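You operate a simulated robot arm through the tools that you are given. There is no shell and no other tool. Be economical: measure what you need, move in short steps, check, and stop when the job is done.

You are at the controls of a simulated robot arm. One attempt, no reset.

TASK
Wash the bush named on the wash card clean in the parts washer, then switch it off.
Fine: run it with the lid shut; leave the bush inside and the lid shut; the other bushes stay.

The check looks at the end state, three seconds after you hand in, the way a careful person would. Anything else that was tipped, shoved, dropped, spilled or broken makes it a failure. A push-on lid holds only when it is set on centred and level and pressed home; a screw cap is set on level and turned clockwise until tight.

THE ROBOT
A 6-joint arm with a two-finger parallel gripper, fixed in place. Base frame: the origin is at the foot of the arm, x ahead of it, y to its left, z up. Units: mm, degrees, N and s.
With the tool pointing down near the work surface it reaches from about 180 to 460 mm from the base axis. Its first joint turns from -70.0 to 70.0 degrees. Payload 1.9 kg.
The TCP is the grasp point between the finger pads, 23 mm short of the fingertips. In the tool frame z runs along the fingers and y along their closing line. The gripper opens to 94 mm. The fingers are 38 mm wide and 10 mm thick; the gripper's body (54 by 96 mm) begins 39 mm behind the TCP.
Orientation is that of the tool frame in the base frame, as a unit quaternion [x, y, z, w]. With the fingers straight down and closing along the base's y, the tool's x points along the base's -x, its y along +y and its z along -z.

THE INTERFACE
- The arm moves only by the tool drive_tool. Its arguments are lists of equal length, an entry for each row: "xyz": the shift along the base's x, y, z in units of 30 mm (1.0 is 30 mm), a list of three; "rotation": the turn, a rotation vector about the base's x, y, z in units of 5 degrees (1.0 is 5 degrees), a list of three; "gripper": the finger opening in mm, from 0 to 94. In form: {"xyz": [[tx, ty, tz], ...], "rotation": [[ax, ay, az], ...], "gripper": [gripper, ...]}. A call has 1 to 12 rows; each row shifts and turns the commanded pose from where the row before left it. A call with a number of a shift or a turn outside -1 to 1 is refused whole. Each row takes 0.2 s and may step no farther than 50 mm and 8.6 degrees from the row before; otherwise, or with a gripper value out of range, the whole call is refused. Where a pose cannot be reached the arm comes as near as it can. A force on the tool above 50 N (or 10 N above the force at the start of the call, whichever is more), or a blocked arm, ends the call early, and 0.2 s more pass. Each finger travels about 108 mm/s and halts on what it meets, pressing with about 22 N; the grip force reading is that of the motor and also rises with nothing between the fingers. The clock runs only during rows and for 0.2 s after the last one: add rows that do not move to give the fingers time. It gives the time, the measured TCP pose, the force on the tool (base axes), the opening and the grip force at its end, in the units of the frame above (readings bear some noise).
- Cameras (640 x 400 px; columns grow to the right, rows downward): "scene" is fixed at [48.3, 309.5, 442.9]; the picture's right is [-0.81, -0.59, 0.00], its down [-0.31, 0.43, -0.85] and it looks along [0.50, -0.69, -0.53] (base axes); focal length 214 px, centre (320, 200). "wrist" rides on the gripper at [-39, 0, -44] in the tool frame; the picture's right is [0.00, -1.00, 0.00], its down [0.97, 0.00, -0.24] and it looks along [0.24, 0.00, 0.97] (tool axes); focal length 218 px, centre (320, 200). There is no depth. A picture from a camera that has moved, and an enlarged one, comes with that camera's place and axes in the base frame and with its lens. The place of the scene camera against the robot may be out by one fixed shift of up to 25 mm in any direction.
- get_image(camera): a new picture of that camera. It takes no simulated time.
- inspect(camera, box): a new picture of the part [left, top, right, bottom] of that camera's present view, enlarged. It takes no simulated time.
- close_job(): hands the job in; it is judged then, once.

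Work in short steps. Places have to be worked out from the pictures, the camera data and where the tool is seen: move nearer, look again, correct. Check each grasp and each placing, and mend what went wrong. You have 120 turns and 76 pictures in all, those below and enlarged ones among them. Open the gripper and draw the arm clear of the work before you hand the job in, unless the task says otherwise; then end with one line.

The tools are called after "Request:" as a command line: name --argument value ..., lists and objects as JSON in quotes. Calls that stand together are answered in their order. drive_tool: Moves the arm, as the interface text tells. Its arguments: {"type":"object","properties":{"xyz":{"type":"array"},"rotation":{"type":"array"},"gripper":{"type":"array"}},"required":["xyz","rotation","gripper"]} The other tools are called the same way: get_image (camera) takes a picture; inspect (camera, box) takes an enlarged picture of a part of a camera's view; close_job () hands the job in.

At the start:

```text
time: 0.0
tool_pos: [223.5, -31.5, 430.1]
tool_rot: [0.001, 1.0, 0.001, 0.002]
contact_force: [0.8, -0.5, -0.1]
grip_width: 94.1
grasp_force: 0.1
```

scene: 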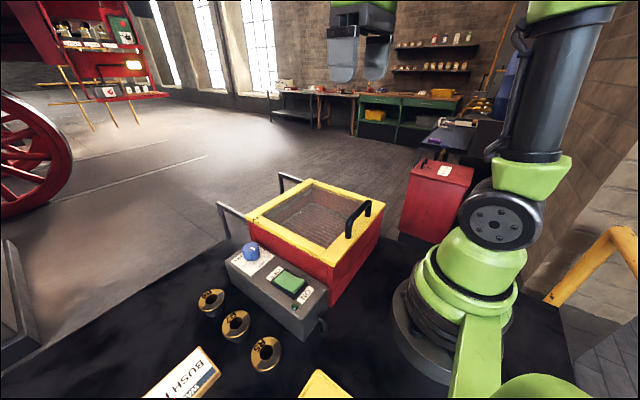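
wrist: 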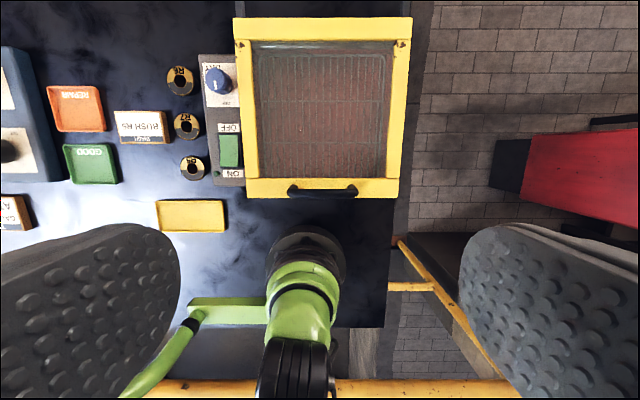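

The wash card, three bushes and the washer with knob and switch are in view. I'll enlarge the card, bushes and the panel.

Request:
inspect --camera "wrist" --box '[0, 50, 260, 240]'

Request:
inspect --camera "wrist" --box '[150, 50, 260, 190]'

Request:
inspect --camera "scene" --box '[180, 160, 400, 380]'

```text
2.11 times, centred on (130, 145) of wrist
camera zoom: at [262.4, -31.8, 474.4], right [0.0, -1.0, 0.0], down [-0.97, 0.0, 0.24], along [-0.24, 0.0, -0.97], focal length 460 px, centre (720, 316)
```

zoom: 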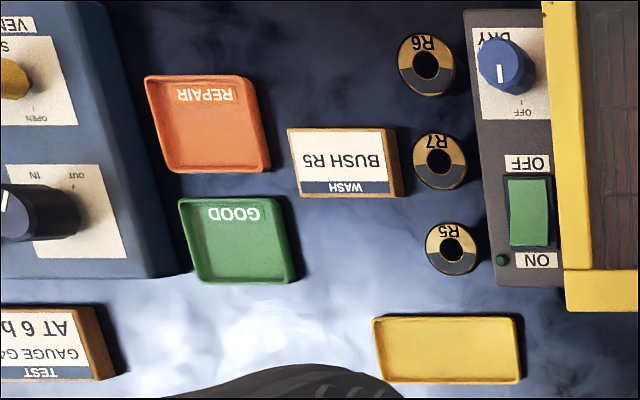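

```text
2.86 times, centred on (205, 120) of wrist
camera zoom: at [262.4, -31.8, 474.4], right [0.0, -1.0, 0.0], down [-0.97, 0.0, 0.24], along [-0.24, 0.0, -0.97], focal length 624 px, centre (649, 429)
```

zoom: 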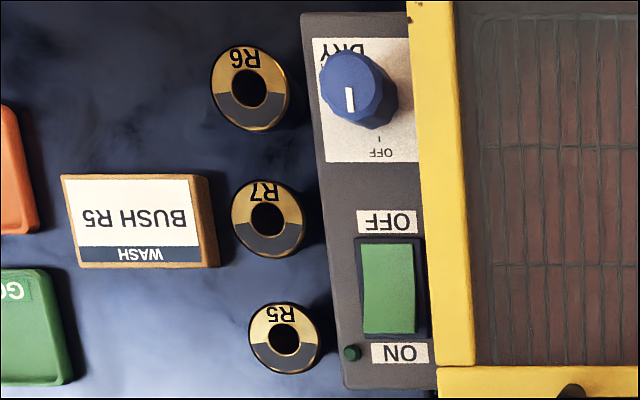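

```text
1.82 times, centred on (290, 270) of scene
camera zoom: at [48.3, 309.5, 442.9], right [-0.81, -0.59, 0.0], down [-0.31, 0.43, -0.85], along [0.5, -0.69, -0.53], focal length 390 px, centre (374, 73)
```

zoom: 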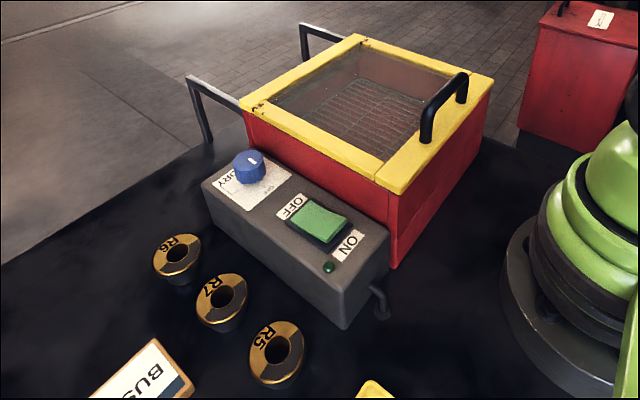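

Card says R5. I need the lid's build (hinge, stops, handle) in more detail before moving.

Request:
inspect --camera "scene" --box '[210, 165, 310, 228]'

Request:
inspect --camera "scene" --box '[310, 180, 400, 236]'

Request:
inspect --camera "wrist" --box '[220, 0, 440, 138]'

Request:
inspect --camera "scene" --box '[220, 230, 340, 305]'

```text
6.35 times, centred on (260, 196) of scene
camera zoom: at [48.3, 309.5, 442.9], right [-0.81, -0.59, 0.0], down [-0.31, 0.43, -0.85], along [0.5, -0.69, -0.53], focal length 1362 px, centre (701, 222)
```

zoom: 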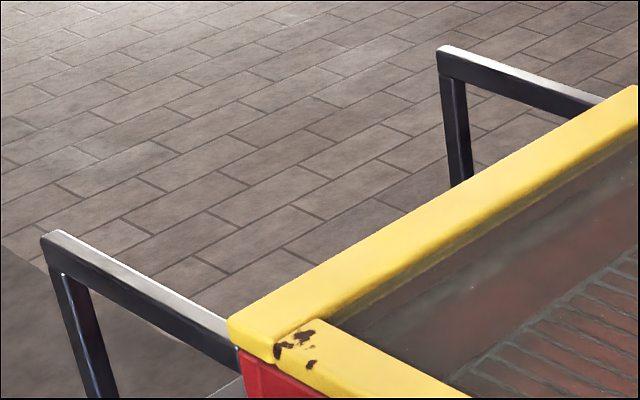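

```text
7.11 times, centred on (355, 208) of scene
camera zoom: at [48.3, 309.5, 442.9], right [-0.81, -0.59, 0.0], down [-0.31, 0.43, -0.85], along [0.5, -0.69, -0.53], focal length 1525 px, centre (71, 143)
```

zoom: 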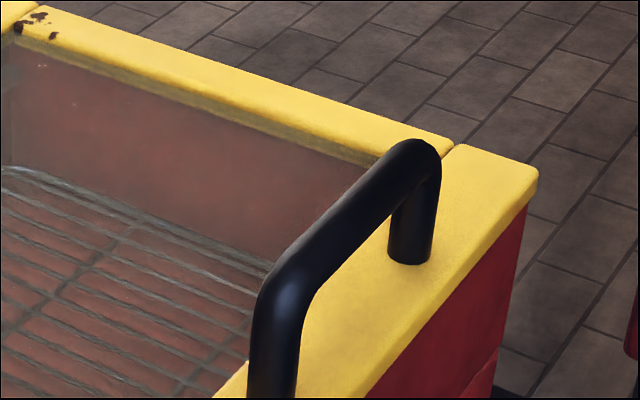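

```text
2.90 times, centred on (330, 69) of wrist
camera zoom: at [262.4, -31.8, 474.4], right [0.0, -1.0, 0.0], down [-0.97, 0.0, 0.24], along [-0.24, 0.0, -0.97], focal length 633 px, centre (291, 580)
```

zoom: 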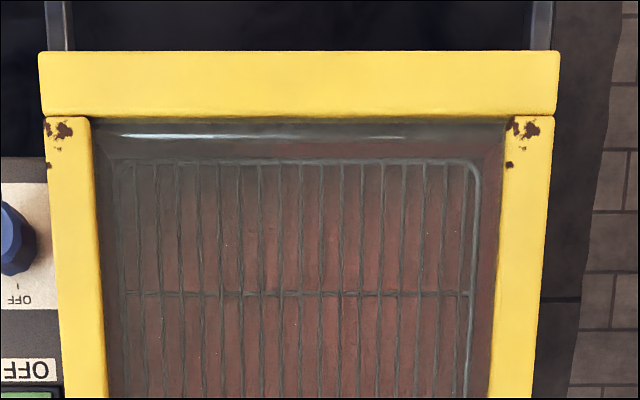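

```text
5.33 times, centred on (280, 268) of scene
camera zoom: at [48.3, 309.5, 442.9], right [-0.81, -0.59, 0.0], down [-0.31, 0.43, -0.85], along [0.5, -0.69, -0.53], focal length 1144 px, centre (533, -160)
```

zoom: 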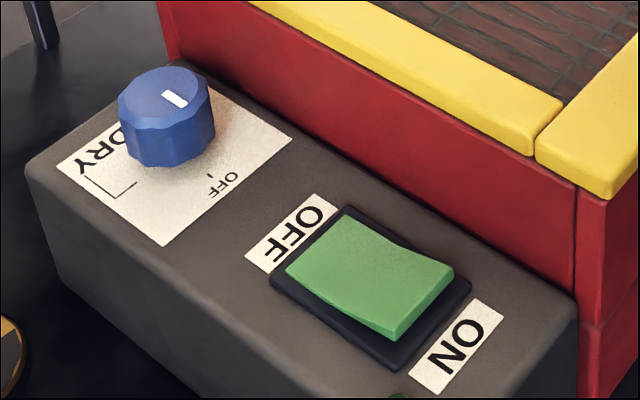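

The lid has no visible hinge, and two rails run back from it at rim height, so it may slide to +x. The handle bar runs along y near (204, -36). I'll turn the tool 90° so the fingers close along x and descend partway over the handle.

Request:
drive_tool --xyz '[[0, 0, -0.4], [0, 0, -0.4], [0, 0, -0.4], [0, 0, -0.4], [0, 0, -0.4], [0, 0, -0.4], [0, 0, -0.4], [0, 0, -0.4], [0, 0, -0.4], [0, 0, -0.4], [0, 0, -0.4], [0, 0, -0.4]]' --rotation '[[0, 0, 1], [0, 0, 1], [0, 0, 1], [0, 0, 1], [0, 0, 1], [0, 0, 1], [0, 0, 1], [0, 0, 1], [0, 0, 1], [0, 0, 1], [0, 0, 1], [0, 0, 1]]' --gripper '[94, 94, 94, 94, 94, 94, 94, 94, 94, 94, 94, 94]'

Request:
drive_tool --xyz '[[0, 0, 0], [0, 0, 0], [0, 0, 0], [0, 0, 0], [0, 0, 0], [0, 0, 0]]' --rotation '[[0, 0, 1], [0, 0, 1], [0, 0, 1], [0, 0, 1], [0, 0, 1], [0, 0, 1]]' --gripper '[94, 94, 94, 94, 94, 94]'

Request:
get_image --camera "wrist"

Request:
get_image --camera "scene"

```text
time: 2.6
tool_pos: [224.8, -32.4, 286.6]
tool_rot: [-0.5, 0.866, 0.001, 0.001]
contact_force: [-0.1, -0.6, 0.4]
grip_width: 93.6
grasp_force: 0.0
```

```text
time: 4.0
tool_pos: [224.3, -31.7, 286.1]
tool_rot: [0.708, -0.707, -0.002, -0.001]
contact_force: [-0.4, -0.5, 0.2]
grip_width: 93.9
grasp_force: 0.1
```

```text
66 pictures are left
camera wrist: at [223.5, 7.6, 330.4], right [1.0, 0.0, 0.0], down [0.0, -0.97, 0.24], along [0.0, -0.24, -0.97], focal length 218 px, centre (320, 200)
```

wrist: 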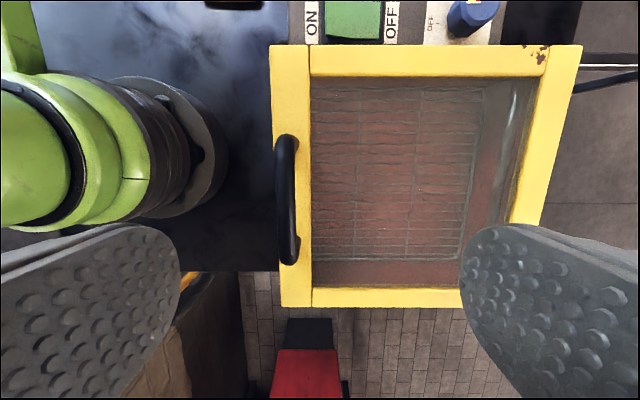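

```text
65 pictures are left
```

scene: 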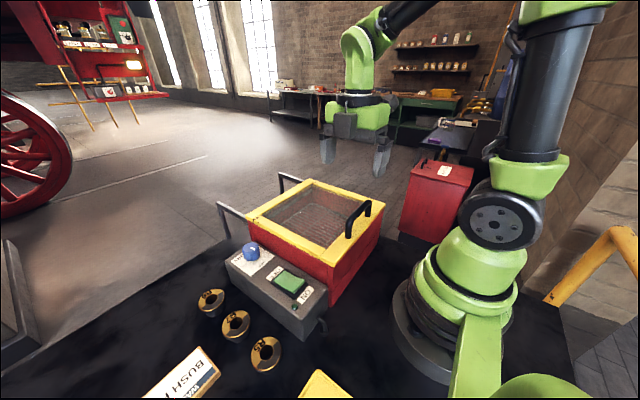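

Matching both views puts the lid top at z≈134 (x 184–430, y −157–85) and the handle bar at about x=199, y=−36. I'll move above it, opening 60, and check.

Request:
drive_tool --xyz '[[-0.42, -0.07, -0.4], [-0.42, -0.07, -0.5], [0, 0, -0.5], [0, 0, -0.5], [0, 0, -0.4]]' --rotation '[[0, 0, 0], [0, 0, 0], [0, 0, 0], [0, 0, 0], [0, 0, 0]]' --gripper '[60, 60, 60, 60, 60]'

Request:
get_image --camera "wrist"

Request:
inspect --camera "scene" --box '[290, 140, 410, 220]'

```text
time: 5.2
tool_pos: [197.6, -37.9, 216.9]
tool_rot: [-0.707, 0.708, 0.002, 0.002]
contact_force: [-0.7, 0.9, 0.0]
grip_width: 60.3
grasp_force: 0.0
```

```text
64 pictures are left
camera wrist: at [198.4, 2.4, 261.4], right [1.0, 0.0, 0.0], down [0.0, -0.97, 0.24], along [0.0, -0.24, -0.97], focal length 218 px, centre (320, 200)
```

wrist: 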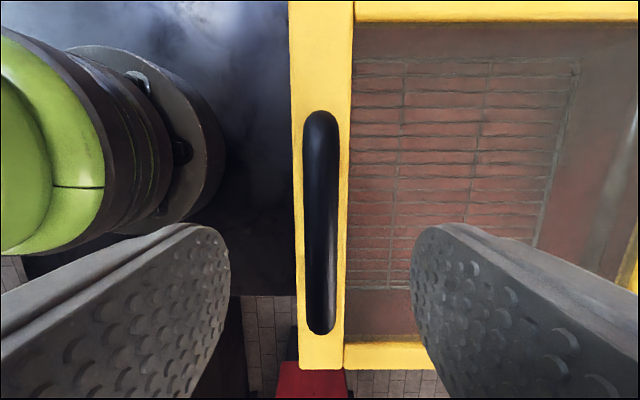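

```text
5.00 times, centred on (350, 180) of scene
camera zoom: at [48.3, 309.5, 442.9], right [-0.81, -0.59, 0.0], down [-0.31, 0.43, -0.85], along [0.5, -0.69, -0.53], focal length 1072 px, centre (170, 300)
```

zoom: 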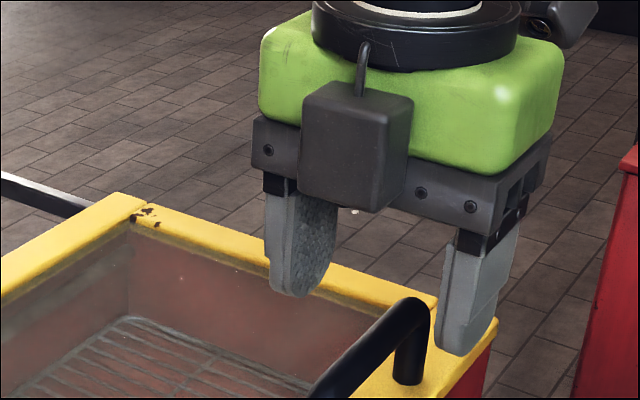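

Bar is centred between the fingers at x≈198.5. Descending and closing.

Request:
drive_tool --xyz '[[0.03, 0.04, -0.5], [0, 0, -0.5], [0, 0, -0.2], [0, 0, 0], [0, 0, 0], [0, 0, 0]]' --rotation '[[0, 0, 0], [0, 0, 0], [0, 0, 0], [0, 0, 0], [0, 0, 0], [0, 0, 0]]' --gripper '[60, 60, 60, 30, 5, 5]'

Request:
inspect --camera "scene" --box '[290, 150, 410, 230]'

```text
time: 6.6
tool_pos: [199.2, -34.6, 180.8]
tool_rot: [0.707, -0.707, -0.002, 0.0]
contact_force: [1.4, -0.5, -8.1]
grip_width: 13.8
grasp_force: 44.5
```

```text
5.00 times, centred on (350, 190) of scene
camera zoom: at [48.3, 309.4, 442.9], right [-0.81, -0.59, 0.0], down [-0.31, 0.43, -0.85], along [0.5, -0.69, -0.53], focal length 1072 px, centre (170, 250)
```

zoom: 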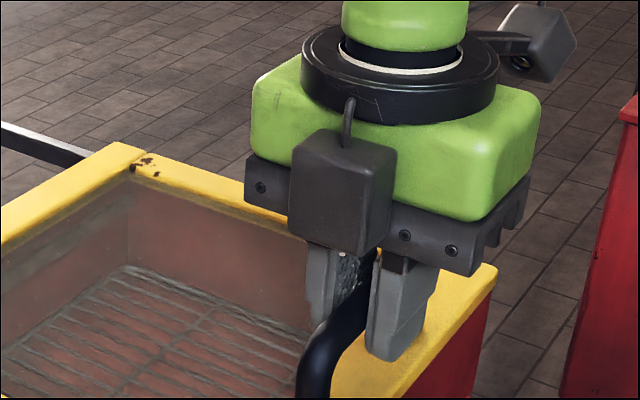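

Gripped (14 mm bar). I'll test a gentle slide of 8 mm toward +x.

Request:
drive_tool --xyz '[[0.09, 0, 0], [0.09, 0, 0], [0.09, 0, 0]]' --rotation '[[0, 0, 0], [0, 0, 0], [0, 0, 0]]' --gripper '[5, 5, 5]'

Request:
get_image --camera "scene"

```text
time: 7.4
tool_pos: [207.2, -35.1, 180.7]
tool_rot: [-0.707, 0.707, 0.002, 0.0]
contact_force: [-1.5, -18.8, -32.3]
grip_width: 13.8
grasp_force: 44.6
```

```text
61 pictures are left
```

scene: 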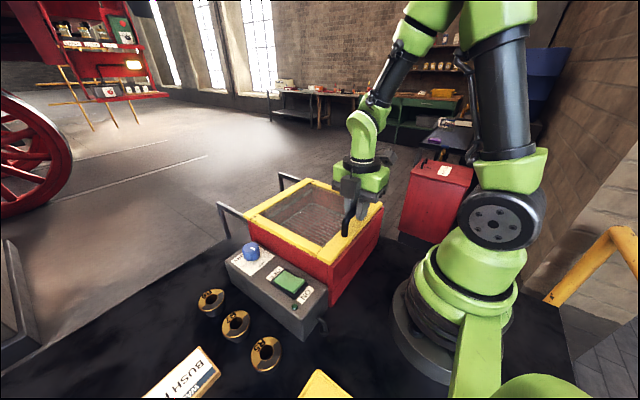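

TCP moved 8 mm but with forces (−19 y, −32 z). I'll check whether the lid moved or whether I'm forcing something.

Request:
inspect --camera "scene" --box '[230, 165, 400, 271]'

Request:
get_image --camera "wrist"

```text
3.76 times, centred on (315, 218) of scene
camera zoom: at [48.3, 309.4, 442.9], right [-0.81, -0.59, 0.0], down [-0.31, 0.43, -0.85], along [0.5, -0.69, -0.53], focal length 807 px, centre (339, 132)
```

zoom: 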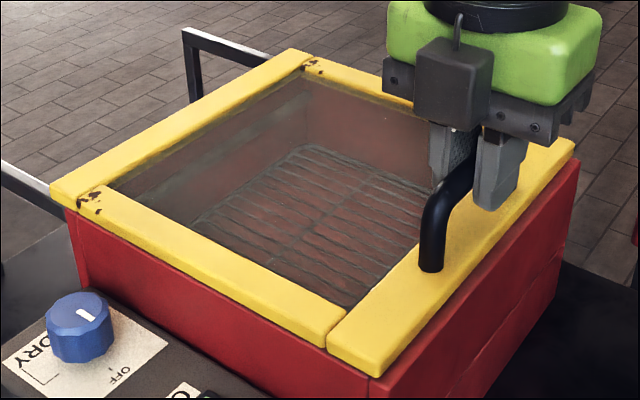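

```text
59 pictures are left
camera wrist: at [207.0, 3.6, 224.9], right [1.0, 0.0, 0.0], down [0.0, -0.97, 0.24], along [0.0, -0.24, -0.97], focal length 218 px, centre (320, 200)
```

wrist: 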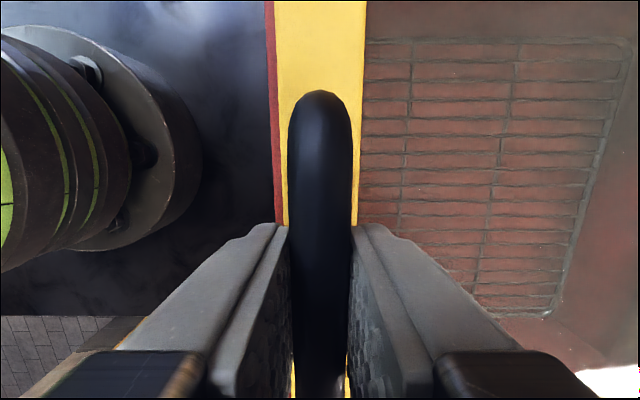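

The lid slid back (red rim now shows at the near side). Continuing to push it back in small rows.

Request:
drive_tool --xyz '[[0.2, 0, 0], [0.2, 0, 0], [0.2, 0, 0], [0.2, 0, 0], [0.2, 0, 0], [0.2, 0, 0], [0.2, 0, 0], [0.2, 0, 0], [0.2, 0, 0], [0.2, 0, 0]]' --rotation '[[0, 0, 0], [0, 0, 0], [0, 0, 0], [0, 0, 0], [0, 0, 0], [0, 0, 0], [0, 0, 0], [0, 0, 0], [0, 0, 0], [0, 0, 0]]' --gripper '[5, 5, 5, 5, 5, 5, 5, 5, 5, 5]'

```text
time: 9.6
tool_pos: [267.7, -34.8, 181.2]
tool_rot: [-0.707, 0.707, 0.002, 0.001]
contact_force: [-1.0, 0.1, -3.6]
grip_width: 13.7
grasp_force: 45.1
```

Smooth so far (handle at x≈268, small forces). Continuing another 60 mm.

Request:
drive_tool --xyz '[[0.2, 0, 0], [0.2, 0, 0], [0.2, 0, 0], [0.2, 0, 0], [0.2, 0, 0], [0.2, 0, 0], [0.2, 0, 0], [0.2, 0, 0], [0.2, 0, 0], [0.2, 0, 0]]' --rotation '[[0, 0, 0], [0, 0, 0], [0, 0, 0], [0, 0, 0], [0, 0, 0], [0, 0, 0], [0, 0, 0], [0, 0, 0], [0, 0, 0], [0, 0, 0]]' --gripper '[5, 5, 5, 5, 5, 5, 5, 5, 5, 5]'

Request:
get_image --camera "scene"

```text
time: 11.8
tool_pos: [327.9, -34.0, 182.5]
tool_rot: [-0.707, 0.707, 0.002, 0.001]
contact_force: [-2.0, -12.3, 11.9]
grip_width: 13.7
grasp_force: 44.7
```

```text
58 pictures are left
```

scene: 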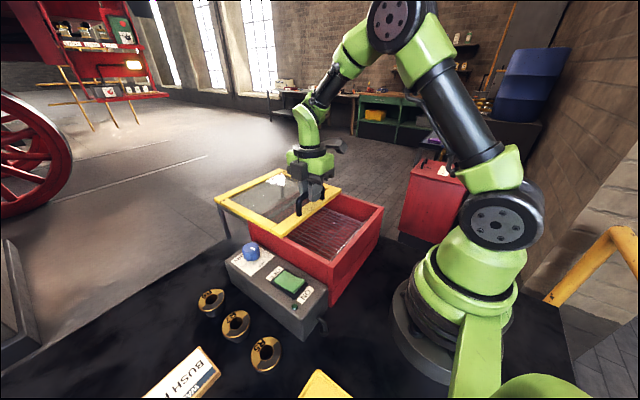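

Opening is now about 120 mm. I'll inspect how the lid sits before deciding on releasing.

Request:
inspect --camera "scene" --box '[200, 150, 400, 275]'

Request:
get_image --camera "wrist"

```text
3.20 times, centred on (300, 212) of scene
camera zoom: at [48.2, 309.4, 443.0], right [-0.81, -0.59, 0.0], down [-0.31, 0.43, -0.85], along [0.5, -0.69, -0.53], focal length 686 px, centre (384, 160)
```

zoom: 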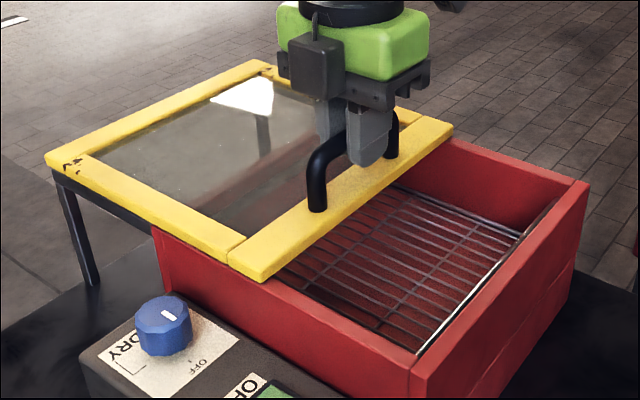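

```text
56 pictures are left
camera wrist: at [327.2, 4.2, 225.5], right [1.0, 0.0, 0.0], down [0.0, -0.97, 0.24], along [0.0, -0.24, -0.97], focal length 218 px, centre (320, 200)
```

wrist: 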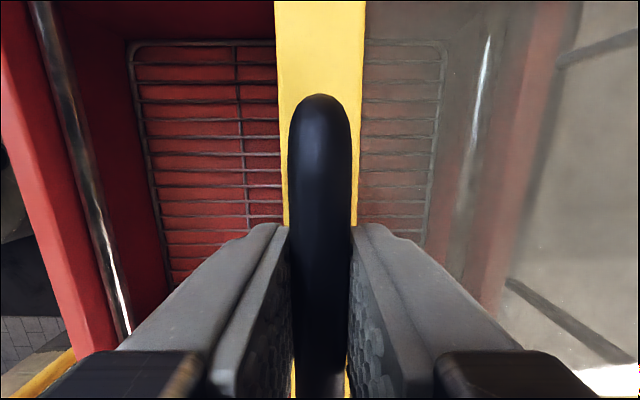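

Lid is resting flat on the rails; the basket grid sits at roughly z≈60. Releasing the handle and rising.

Request:
drive_tool --xyz '[[0, 0, 0], [0, 0, 0], [0, 0, 0.3], [0, 0, 0.6], [0, 0, 1], [0, 0, 1], [0, 0, 1]]' --rotation '[[0, 0, 0], [0, 0, 0], [0, 0, 0], [0, 0, 0], [0, 0, 0], [0, 0, 0], [0, 0, 0]]' --gripper '[40, 50, 50, 50, 50, 50, 50]'

Request:
get_image --camera "wrist"

```text
time: 13.4
tool_pos: [327.5, -36.0, 298.0]
tool_rot: [0.707, -0.707, -0.002, -0.001]
contact_force: [1.0, -0.7, -0.5]
grip_width: 49.8
grasp_force: 0.0
```

```text
55 pictures are left
camera wrist: at [326.8, 3.9, 342.0], right [1.0, 0.0, 0.0], down [0.0, -0.97, 0.24], along [0.0, -0.24, -0.97], focal length 218 px, centre (320, 200)
```

wrist: 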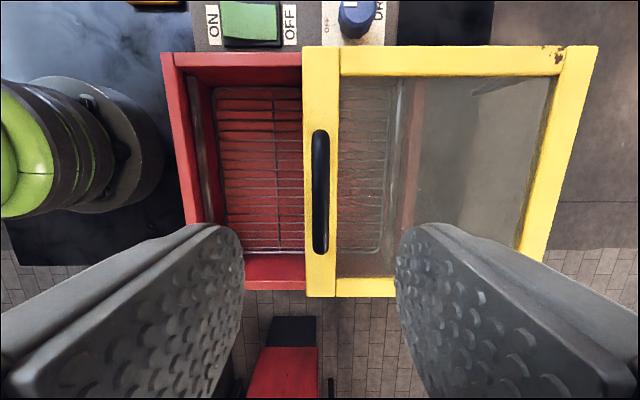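

Lid stays put. Moving over to bush R5, estimated at (219, 229).

Request:
drive_tool --xyz '[[-0.36, 0.82, 0], [-0.36, 0.82, 0], [-0.36, 0.82, 0], [-0.36, 0.82, 0], [-0.36, 0.82, -0.2], [-0.36, 0.82, -0.4], [-0.36, 0.82, -0.4], [-0.36, 0.82, -0.6], [-0.36, 0.82, -0.6], [-0.36, 0.82, -0.6]]' --rotation '[[0, 0, 0], [0, 0, 0], [0, 0, 0], [0, 0, 0], [0, 0, 0], [0, 0, 0], [0, 0, 0], [0, 0, 0], [0, 0, 0], [0, 0, 0]]' --gripper '[70, 70, 70, 70, 70, 70, 70, 70, 70, 70]'

Request:
get_image --camera "wrist"

```text
time: 15.6
tool_pos: [220.3, 210.8, 213.0]
tool_rot: [-0.706, 0.708, 0.001, 0.0]
contact_force: [-1.0, 0.2, -0.4]
grip_width: 69.8
grasp_force: 0.1
```

```text
54 pictures are left
camera wrist: at [219.3, 250.2, 256.8], right [1.0, 0.0, 0.0], down [0.0, -0.97, 0.24], along [0.0, -0.24, -0.97], focal length 218 px, centre (320, 200)
```

wrist: 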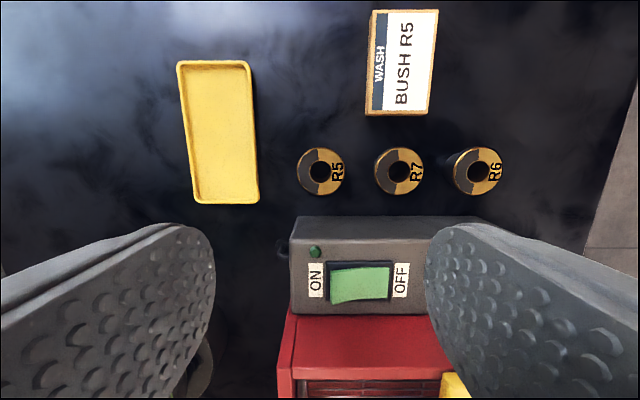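

R5 is at about (219, 225), top maybe z≈30. Descending partway above it for a closer look.

Request:
drive_tool --xyz '[[-0.03, 0.47, -0.9], [0, 0, -0.9], [0, 0, -0.9], [0, 0, -0.5]]' --rotation '[[0, 0, 0], [0, 0, 0], [0, 0, 0], [0, 0, 0]]' --gripper '[66, 66, 66, 66]'

Request:
get_image --camera "wrist"

Request:
inspect --camera "scene" --box '[170, 250, 350, 362]'

```text
time: 16.6
tool_pos: [219.1, 226.6, 117.5]
tool_rot: [-0.707, 0.708, 0.002, 0.001]
contact_force: [-0.3, -0.4, -0.2]
grip_width: 66.1
grasp_force: 0.1
```

```text
53 pictures are left
camera wrist: at [218.3, 264.5, 162.5], right [1.0, 0.0, 0.0], down [0.0, -0.97, 0.24], along [0.0, -0.24, -0.97], focal length 218 px, centre (320, 200)
```

wrist: 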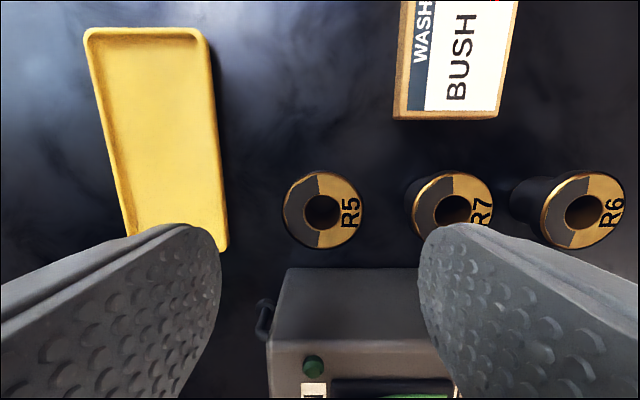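

```text
3.56 times, centred on (260, 306) of scene
camera zoom: at [48.3, 309.5, 442.9], right [-0.81, -0.59, 0.0], down [-0.31, 0.43, -0.85], along [0.5, -0.69, -0.53], focal length 763 px, centre (533, -177)
```

zoom: 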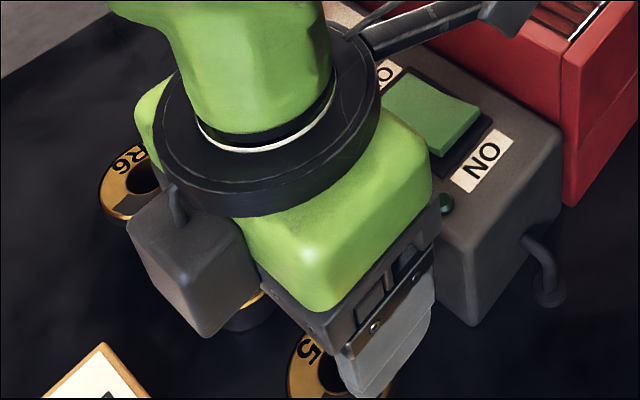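

R5's flange (Ø≈49) is centred near (219.5, 225), top z≈30, and the panel box is well clear at y≈163. Descending to z≈30 and gripping.

Request:
drive_tool --xyz '[[0.02, -0.05, -0.8], [0, 0, -0.8], [0, 0, -0.7], [0, 0, -0.35], [0, 0, -0.23], [0, 0, 0], [0, 0, 0], [0, 0, 0]]' --rotation '[[0, 0, 0], [0, 0, 0], [0, 0, 0], [0, 0, 0], [0, 0, 0], [0, 0, 0], [0, 0, 0], [0, 0, 0]]' --gripper '[66, 66, 66, 66, 66, 50, 30, 30]'

Request:
get_image --camera "wrist"

```text
time: 18.4
tool_pos: [219.6, 224.4, 32.3]
tool_rot: [-0.707, 0.708, 0.002, 0.0]
contact_force: [0.5, 0.0, -0.8]
grip_width: 49.8
grasp_force: 21.7
```

```text
51 pictures are left
camera wrist: at [219.1, 262.9, 76.3], right [1.0, 0.0, 0.0], down [0.0, -0.97, 0.24], along [0.0, -0.24, -0.97], focal length 218 px, centre (320, 200)
```

wrist: 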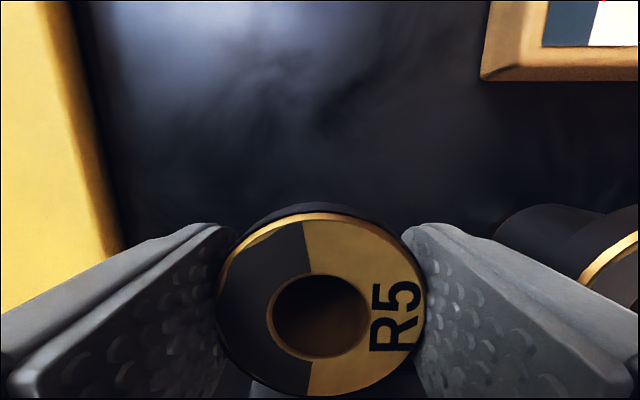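

Firm grip at 49.8 mm. Lifting straight up and checking that the bush comes along.

Request:
drive_tool --xyz '[[0, 0, 0.3], [0, 0, 0.6], [0, 0, 1], [0, 0, 1], [0, 0, 1], [0, 0, 1], [0, 0, 1], [0, 0, 0.7]]' --rotation '[[0, 0, 0], [0, 0, 0], [0, 0, 0], [0, 0, 0], [0, 0, 0], [0, 0, 0], [0, 0, 0], [0, 0, 0]]' --gripper '[30, 30, 30, 30, 30, 30, 30, 30]'

Request:
get_image --camera "scene"

Request:
get_image --camera "wrist"

```text
time: 20.2
tool_pos: [218.4, 224.1, 228.7]
tool_rot: [0.708, -0.707, -0.001, 0.0]
contact_force: [0.7, -0.3, -1.7]
grip_width: 49.6
grasp_force: 21.9
```

```text
50 pictures are left
```

scene: 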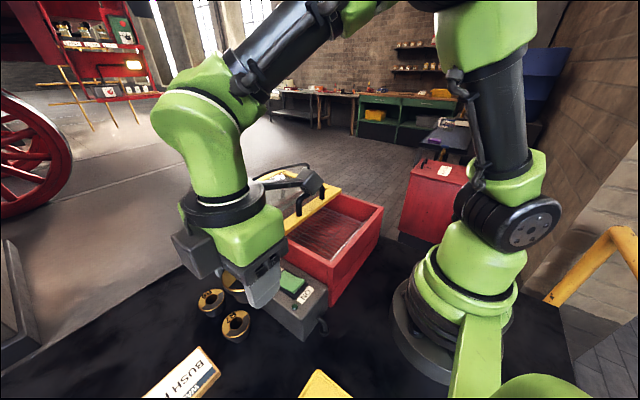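

```text
49 pictures are left
camera wrist: at [218.3, 262.8, 272.3], right [1.0, 0.0, 0.0], down [0.0, -0.97, 0.24], along [0.0, -0.24, -0.97], focal length 218 px, centre (320, 200)
```

wrist: 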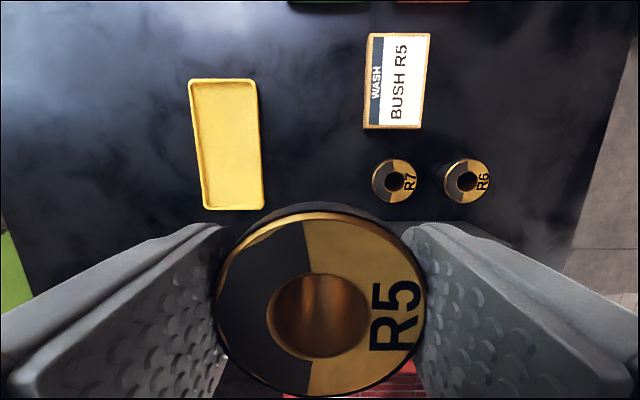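

Bush is held. Carrying it over the tub opening at (254, −36).

Request:
drive_tool --xyz '[[0.12, -0.867, 0], [0.12, -0.867, 0], [0.12, -0.867, 0], [0.12, -0.867, 0], [0.12, -0.867, 0], [0.12, -0.867, 0], [0.12, -0.867, 0], [0.12, -0.867, 0], [0.12, -0.867, 0], [0.12, -0.867, 0]]' --rotation '[[0, 0, 0], [0, 0, 0], [0, 0, 0], [0, 0, 0], [0, 0, 0], [0, 0, 0], [0, 0, 0], [0, 0, 0], [0, 0, 0], [0, 0, 0]]' --gripper '[30, 30, 30, 30, 30, 30, 30, 30, 30, 30]'

Request:
get_image --camera "wrist"

Request:
inspect --camera "scene" --box '[240, 150, 400, 250]'

```text
time: 22.4
tool_pos: [255.5, -36.2, 229.9]
tool_rot: [-0.707, 0.707, 0.002, 0.002]
contact_force: [0.2, 0.4, -1.9]
grip_width: 49.6
grasp_force: 22.6
```

```text
48 pictures are left
camera wrist: at [255.1, 2.8, 273.8], right [1.0, 0.0, 0.0], down [0.0, -0.97, 0.24], along [0.0, -0.24, -0.97], focal length 218 px, centre (320, 200)
```

wrist: 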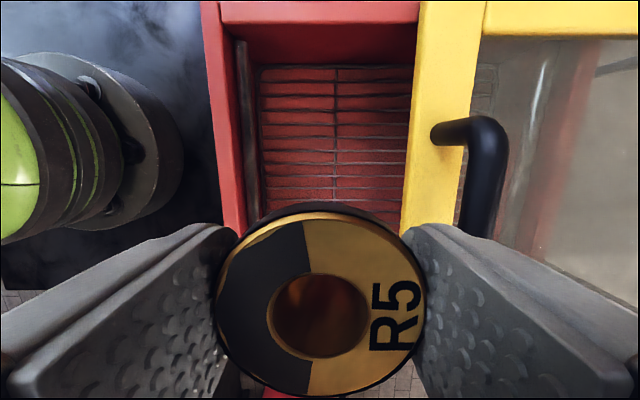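

```text
4.00 times, centred on (320, 200) of scene
camera zoom: at [48.3, 309.5, 442.9], right [-0.81, -0.59, 0.0], down [-0.31, 0.43, -0.85], along [0.5, -0.69, -0.53], focal length 858 px, centre (320, 200)
```

zoom: 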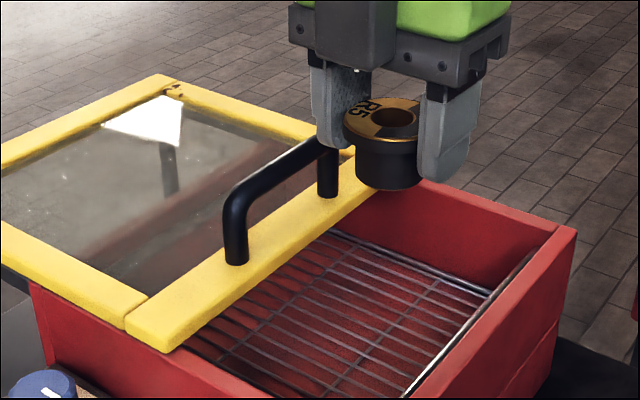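

Grid is at z≈64 by triangulation, so the bush seats at TCP z≈96; walls and lid edge (x≈308) clear the fingers. Lowering into the basket.

Request:
drive_tool --xyz '[[-0.05, 0, -0.8], [0, 0, -0.8], [0, 0, -0.8], [0, 0, -0.8], [0, 0, -0.6], [0, 0, -0.3]]' --rotation '[[0, 0, 0], [0, 0, 0], [0, 0, 0], [0, 0, 0], [0, 0, 0], [0, 0, 0]]' --gripper '[30, 30, 30, 30, 30, 30]'

Request:
inspect --camera "scene" --box '[270, 180, 400, 261]'

```text
time: 23.8
tool_pos: [255.3, -35.4, 107.1]
tool_rot: [-0.707, 0.707, 0.001, 0.001]
contact_force: [-0.5, 0.0, -2.1]
grip_width: 49.7
grasp_force: 21.6
```

```text
4.92 times, centred on (335, 220) of scene
camera zoom: at [48.3, 309.5, 442.9], right [-0.81, -0.59, 0.0], down [-0.31, 0.43, -0.85], along [0.5, -0.69, -0.53], focal length 1056 px, centre (246, 99)
```

zoom: 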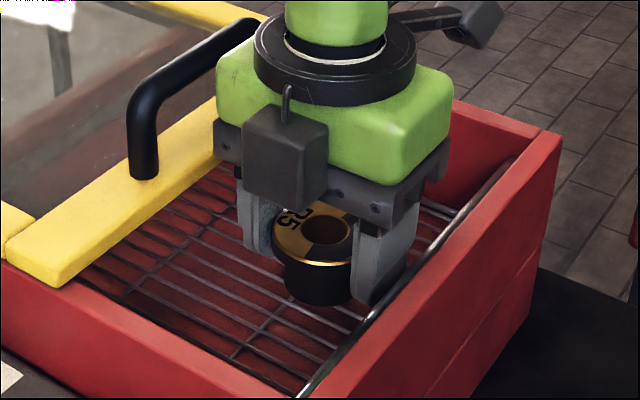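

Still slightly above the grid. Lowering in 3 mm rows until contact shows.

Request:
drive_tool --xyz '[[0, 0, -0.1], [0, 0, -0.1], [0, 0, -0.1], [0, 0, 0]]' --rotation '[[0, 0, 0], [0, 0, 0], [0, 0, 0], [0, 0, 0]]' --gripper '[30, 30, 30, 30]'

```text
time: 24.8
tool_pos: [253.6, -35.1, 97.6]
tool_rot: [-0.706, 0.708, 0.002, 0.001]
contact_force: [0.6, -0.1, -2.4]
grip_width: 49.8
grasp_force: 21.9
```

No contact yet; a few more 2 mm rows.

Request:
drive_tool --xyz '[[0, 0, -0.07], [0, 0, -0.07], [0, 0, 0]]' --rotation '[[0, 0, 0], [0, 0, 0], [0, 0, 0]]' --gripper '[30, 30, 30]'

Request:
inspect --camera "scene" --box '[300, 195, 380, 245]'

```text
time: 25.6
tool_pos: [253.8, -35.7, 94.2]
tool_rot: [-0.707, 0.708, 0.002, 0.001]
contact_force: [-8.3, -1.2, 19.4]
grip_width: 49.5
grasp_force: 21.5
```

```text
8.00 times, centred on (340, 220) of scene
camera zoom: at [48.2, 309.5, 442.9], right [-0.81, -0.59, 0.0], down [-0.31, 0.43, -0.85], along [0.5, -0.69, -0.53], focal length 1716 px, centre (160, 40)
```

zoom: 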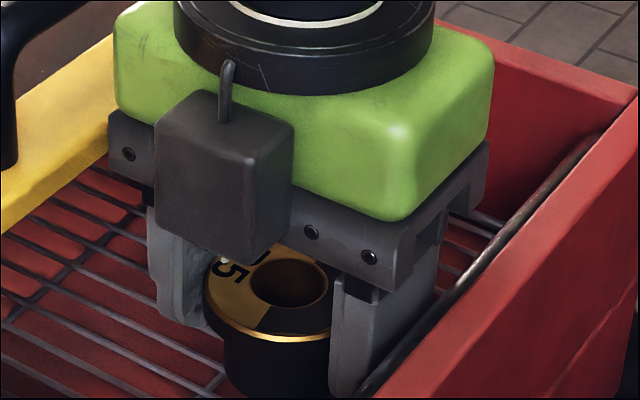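

Contact (19 N up) at z=94: bush bottom on the grid. Releasing gently and rising.

Request:
drive_tool --xyz '[[0, 0, 0.03], [0, 0, 0], [0, 0, 0.3], [0, 0, 0.6], [0, 0, 1], [0, 0, 1], [0, 0, 1], [0, 0, 1]]' --rotation '[[0, 0, 0], [0, 0, 0], [0, 0, 0], [0, 0, 0], [0, 0, 0], [0, 0, 0], [0, 0, 0], [0, 0, 0]]' --gripper '[58, 60, 60, 60, 60, 60, 60, 60]'

Request:
get_image --camera "wrist"

Request:
inspect --camera "scene" --box '[250, 170, 400, 264]'

```text
time: 27.4
tool_pos: [253.0, -35.9, 242.4]
tool_rot: [-0.707, 0.707, 0.002, 0.001]
contact_force: [-0.5, 0.1, 0.3]
grip_width: 60.1
grasp_force: 0.1
```

```text
44 pictures are left
camera wrist: at [253.3, 3.1, 286.3], right [1.0, 0.0, 0.0], down [0.0, -0.97, 0.24], along [0.0, -0.24, -0.97], focal length 218 px, centre (320, 200)
```

wrist: 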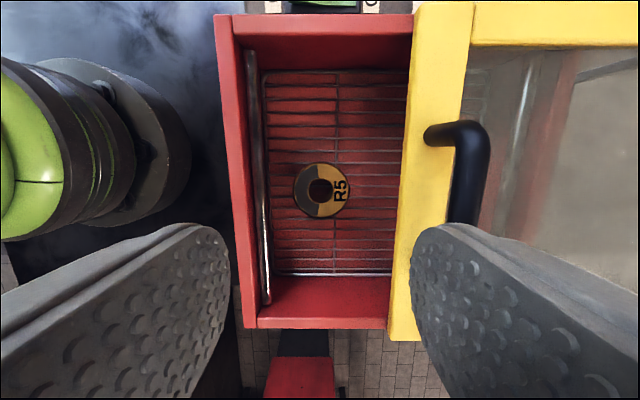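

```text
4.26 times, centred on (325, 217) of scene
camera zoom: at [48.3, 309.5, 442.9], right [-0.81, -0.59, 0.0], down [-0.31, 0.43, -0.85], along [0.5, -0.69, -0.53], focal length 913 px, centre (299, 128)
```

zoom: 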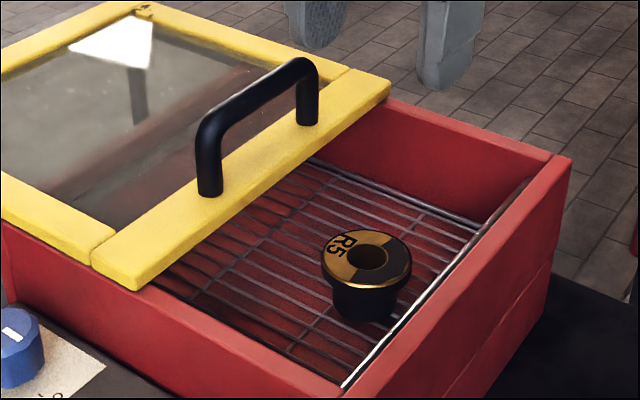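

Bush R5 stands upright in the basket. Going back to the handle at x≈328.

Request:
drive_tool --xyz '[[0.83, 0.03, 0], [0.83, 0.03, 0], [0.83, 0.03, -0.3], [0, 0, -0.7], [0, 0, -0.7], [0, 0, -0.35], [0, 0, 0], [0, 0, 0], [0, 0, 0], [0, 0, 0]]' --rotation '[[0, 0, 0], [0, 0, 0], [0, 0, 0], [0, 0, 0], [0, 0, 0], [0, 0, 0], [0, 0, 0], [0, 0, 0], [0, 0, 0], [0, 0, 0]]' --gripper '[60, 60, 60, 60, 60, 60, 60, 40, 5, 5]'

Request:
get_image --camera "wrist"

```text
time: 29.6
tool_pos: [328.6, -32.8, 179.8]
tool_rot: [0.707, -0.707, -0.001, -0.001]
contact_force: [0.8, -0.3, -5.5]
grip_width: 13.7
grasp_force: 45.0
```

```text
42 pictures are left
camera wrist: at [328.5, 6.3, 223.9], right [1.0, 0.0, 0.0], down [0.0, -0.97, 0.24], along [0.0, -0.24, -0.97], focal length 218 px, centre (320, 200)
```

wrist: 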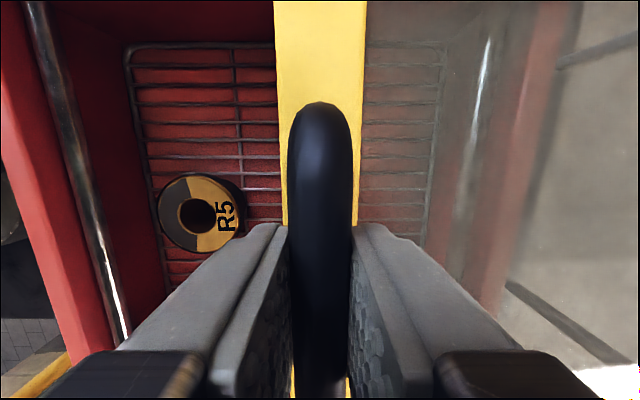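

Handle gripped. Pulling the lid back toward −x.

Request:
drive_tool --xyz '[[-0.2, 0, 0.03], [-0.35, 0, 0], [-0.35, 0, 0], [-0.35, 0, 0], [-0.35, 0, 0], [-0.35, 0, 0], [-0.35, 0, 0], [-0.35, 0, 0], [-0.35, 0, 0], [-0.35, 0, 0], [-0.35, 0, 0], [-0.35, 0, 0]]' --rotation '[[0, 0, 0], [0, 0, 0], [0, 0, 0], [0, 0, 0], [0, 0, 0], [0, 0, 0], [0, 0, 0], [0, 0, 0], [0, 0, 0], [0, 0, 0], [0, 0, 0], [0, 0, 0]]' --gripper '[5, 5, 5, 5, 5, 5, 5, 5, 5, 5, 5, 5]'

Request:
drive_tool --xyz '[[-0.1, 0, 0], [-0.1, 0, 0], [-0.05, 0, 0], [-0.05, 0, 0], [0, 0, 0]]' --rotation '[[0, 0, 0], [0, 0, 0], [0, 0, 0], [0, 0, 0], [0, 0, 0]]' --gripper '[5, 5, 5, 5, 5]'

Request:
inspect --camera "scene" --box '[230, 165, 400, 271]'

```text
time: 32.2
tool_pos: [208.0, -33.1, 180.9]
tool_rot: [-0.707, 0.707, -0.002, 0.002]
contact_force: [1.0, -4.6, 22.8]
grip_width: 13.7
grasp_force: 44.9
```

```text
time: 33.4
tool_pos: [198.2, -33.1, 180.5]
tool_rot: [-0.707, 0.707, 0.001, 0.001]
contact_force: [12.8, -41.7, -11.0]
grip_width: 13.7
grasp_force: 45.0
```

```text
3.76 times, centred on (315, 218) of scene
camera zoom: at [48.3, 309.4, 442.9], right [-0.81, -0.59, 0.0], down [-0.31, 0.43, -0.85], along [0.5, -0.69, -0.53], focal length 807 px, centre (339, 132)
```

zoom: 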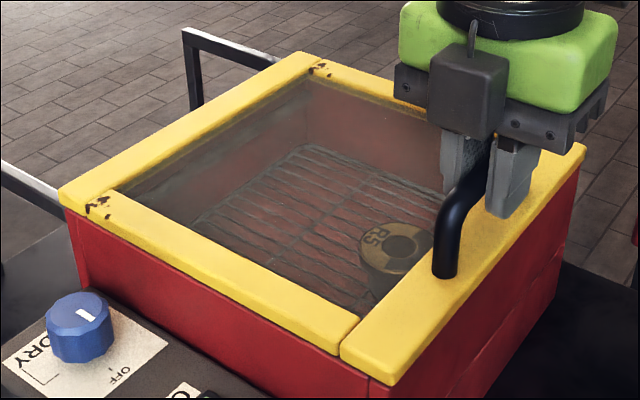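

The lid looks shut, with a stop force in x and some side load in y. I'll release, rise, and compare with the starting picture.

Request:
drive_tool --xyz '[[0, 0, 0], [0, 0, 0], [0, 0, 0.4], [0, 0, 1], [0, 0, 1], [0, 0, 1]]' --rotation '[[0, 0, 0], [0, 0, 0], [0, 0, 0], [0, 0, 0], [0, 0, 0], [0, 0, 0]]' --gripper '[40, 50, 50, 50, 50, 50]'

Request:
inspect --camera "scene" --box '[180, 160, 400, 380]'

Request:
get_image --camera "wrist"

```text
time: 34.8
tool_pos: [199.0, -32.3, 283.2]
tool_rot: [-0.706, 0.708, 0.002, 0.001]
contact_force: [-0.5, 0.6, -0.2]
grip_width: 50.0
grasp_force: 0.0
```

```text
1.82 times, centred on (290, 270) of scene
camera zoom: at [48.3, 309.5, 442.9], right [-0.81, -0.59, 0.0], down [-0.31, 0.43, -0.85], along [0.5, -0.69, -0.53], focal length 390 px, centre (374, 73)
```

zoom: 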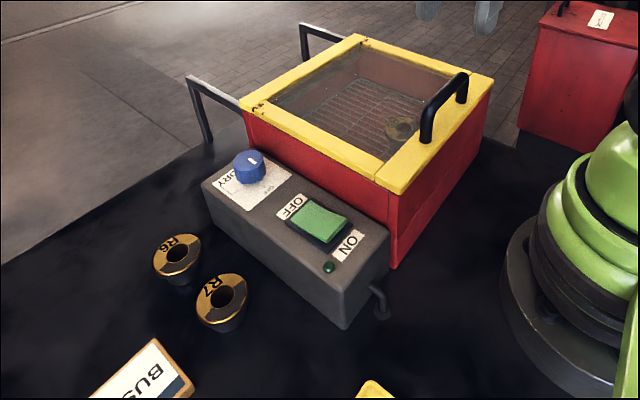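

```text
39 pictures are left
camera wrist: at [198.0, 7.1, 327.5], right [1.0, 0.0, 0.0], down [0.0, -0.97, 0.24], along [0.0, -0.24, -0.97], focal length 218 px, centre (320, 200)
```

wrist: 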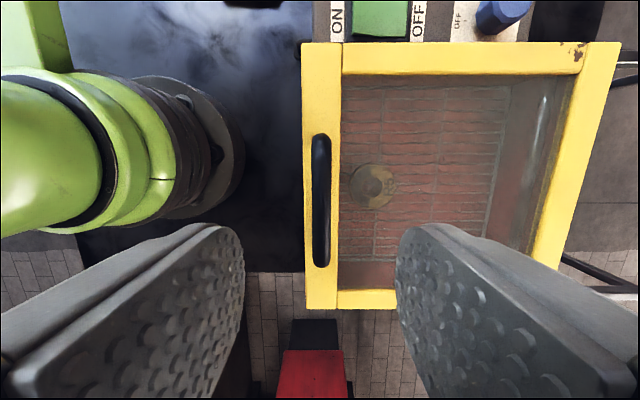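

Lid is fully shut as at the start. The rocker (OFF end presently pressed, lamp dark) lies at about x 230–281, y≈128, z≈80. Moving over its ON end with closed fingers.

Request:
drive_tool --xyz '[[0.217, 0.89, 0], [0.217, 0.89, 0], [0.217, 0.89, 0], [0.217, 0.89, 0], [0.217, 0.89, -0.5], [0.217, 0.89, -0.5], [0, 0, -0.8], [0, 0, -0.8]]' --rotation '[[0, 0, 0], [0, 0, 0], [0, 0, 0], [0, 0, 0], [0, 0, 0], [0, 0, 0], [0, 0, 0], [0, 0, 0]]' --gripper '[20, 0, 0, 0, 0, 0, 0, 0]'

Request:
get_image --camera "wrist"

Request:
inspect --camera "scene" --box '[220, 210, 350, 291]'

```text
time: 36.6
tool_pos: [237.1, 127.0, 203.3]
tool_rot: [-0.707, 0.708, 0.002, 0.001]
contact_force: [-0.3, -0.5, -0.8]
grip_width: 0.2
grasp_force: 22.3
```

```text
38 pictures are left
camera wrist: at [236.6, 165.6, 247.7], right [1.0, 0.0, 0.0], down [0.0, -0.97, 0.24], along [0.0, -0.24, -0.97], focal length 218 px, centre (320, 200)
```

wrist: 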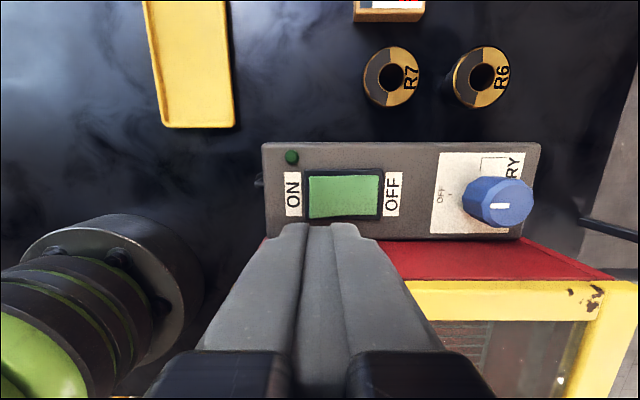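

```text
4.92 times, centred on (285, 250) of scene
camera zoom: at [48.3, 309.5, 442.9], right [-0.81, -0.59, 0.0], down [-0.31, 0.43, -0.85], along [0.5, -0.69, -0.53], focal length 1056 px, centre (492, -49)
```

zoom: 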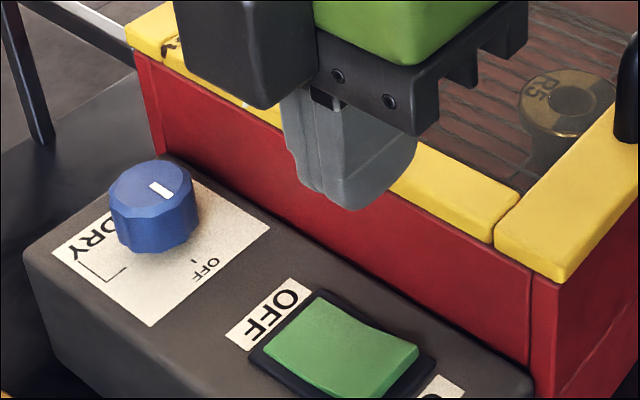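

ON end is just beneath the fingertips; the knob points to its OFF mark and can stay. Descending onto the ON end at x≈240, y≈128.

Request:
drive_tool --xyz '[[0.1, 0.03, -0.8], [0, 0, -0.8], [0, 0, -0.8], [0, 0, -0.4], [0, 0, -0.1], [0, 0, -0.1], [0, 0, -0.1], [0, 0, -0.1]]' --rotation '[[0, 0, 0], [0, 0, 0], [0, 0, 0], [0, 0, 0], [0, 0, 0], [0, 0, 0], [0, 0, 0], [0, 0, 0]]' --gripper '[0, 0, 0, 0, 0, 0, 0, 0]'

Request:
inspect --camera "scene" --box '[240, 235, 350, 304]'

```text
time: 38.4
tool_pos: [239.5, 128.2, 109.4]
tool_rot: [-0.707, 0.708, 0.002, 0.0]
contact_force: [-0.3, 1.0, 0.7]
grip_width: 0.1
grasp_force: 21.7
```

```text
5.80 times, centred on (295, 270) of scene
camera zoom: at [48.3, 309.5, 442.9], right [-0.81, -0.59, 0.0], down [-0.31, 0.43, -0.85], along [0.5, -0.69, -0.53], focal length 1243 px, centre (465, -203)
```

zoom: 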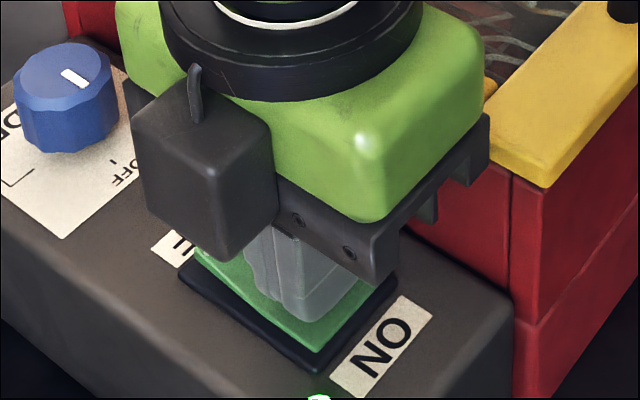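

The lamp seems lit and the spray appears to be running. Rising a little and looking.

Request:
drive_tool --xyz '[[0, 0, 0.5], [0, 0, 1], [0, 0, 1]]' --rotation '[[0, 0, 0], [0, 0, 0], [0, 0, 0]]' --gripper '[0, 0, 0]'

Request:
inspect --camera "scene" --box '[230, 170, 390, 310]'

Request:
get_image --camera "wrist"

```text
time: 39.2
tool_pos: [238.1, 127.9, 183.6]
tool_rot: [0.708, -0.707, -0.001, 0.001]
contact_force: [-0.3, 0.1, -0.4]
grip_width: 0.1
grasp_force: 22.2
```

```text
2.86 times, centred on (310, 240) of scene
camera zoom: at [48.3, 309.5, 442.9], right [-0.81, -0.59, 0.0], down [-0.31, 0.43, -0.85], along [0.5, -0.69, -0.53], focal length 613 px, centre (349, 86)
```

zoom: 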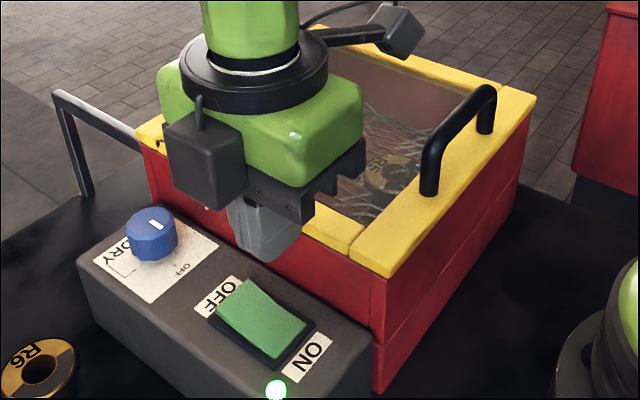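

```text
34 pictures are left
camera wrist: at [237.8, 166.8, 227.8], right [1.0, 0.0, 0.0], down [0.0, -0.97, 0.24], along [0.0, -0.24, -0.97], focal length 218 px, centre (320, 200)
```

wrist: 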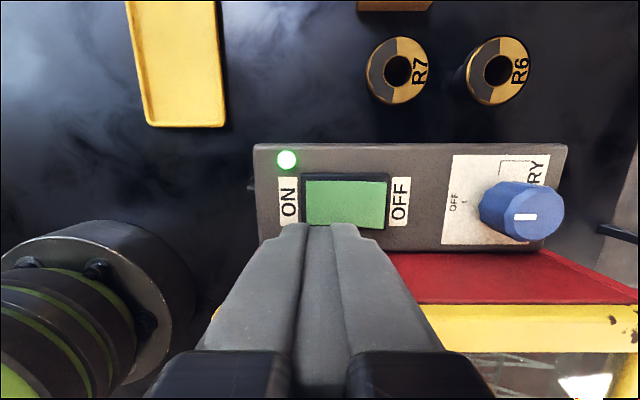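

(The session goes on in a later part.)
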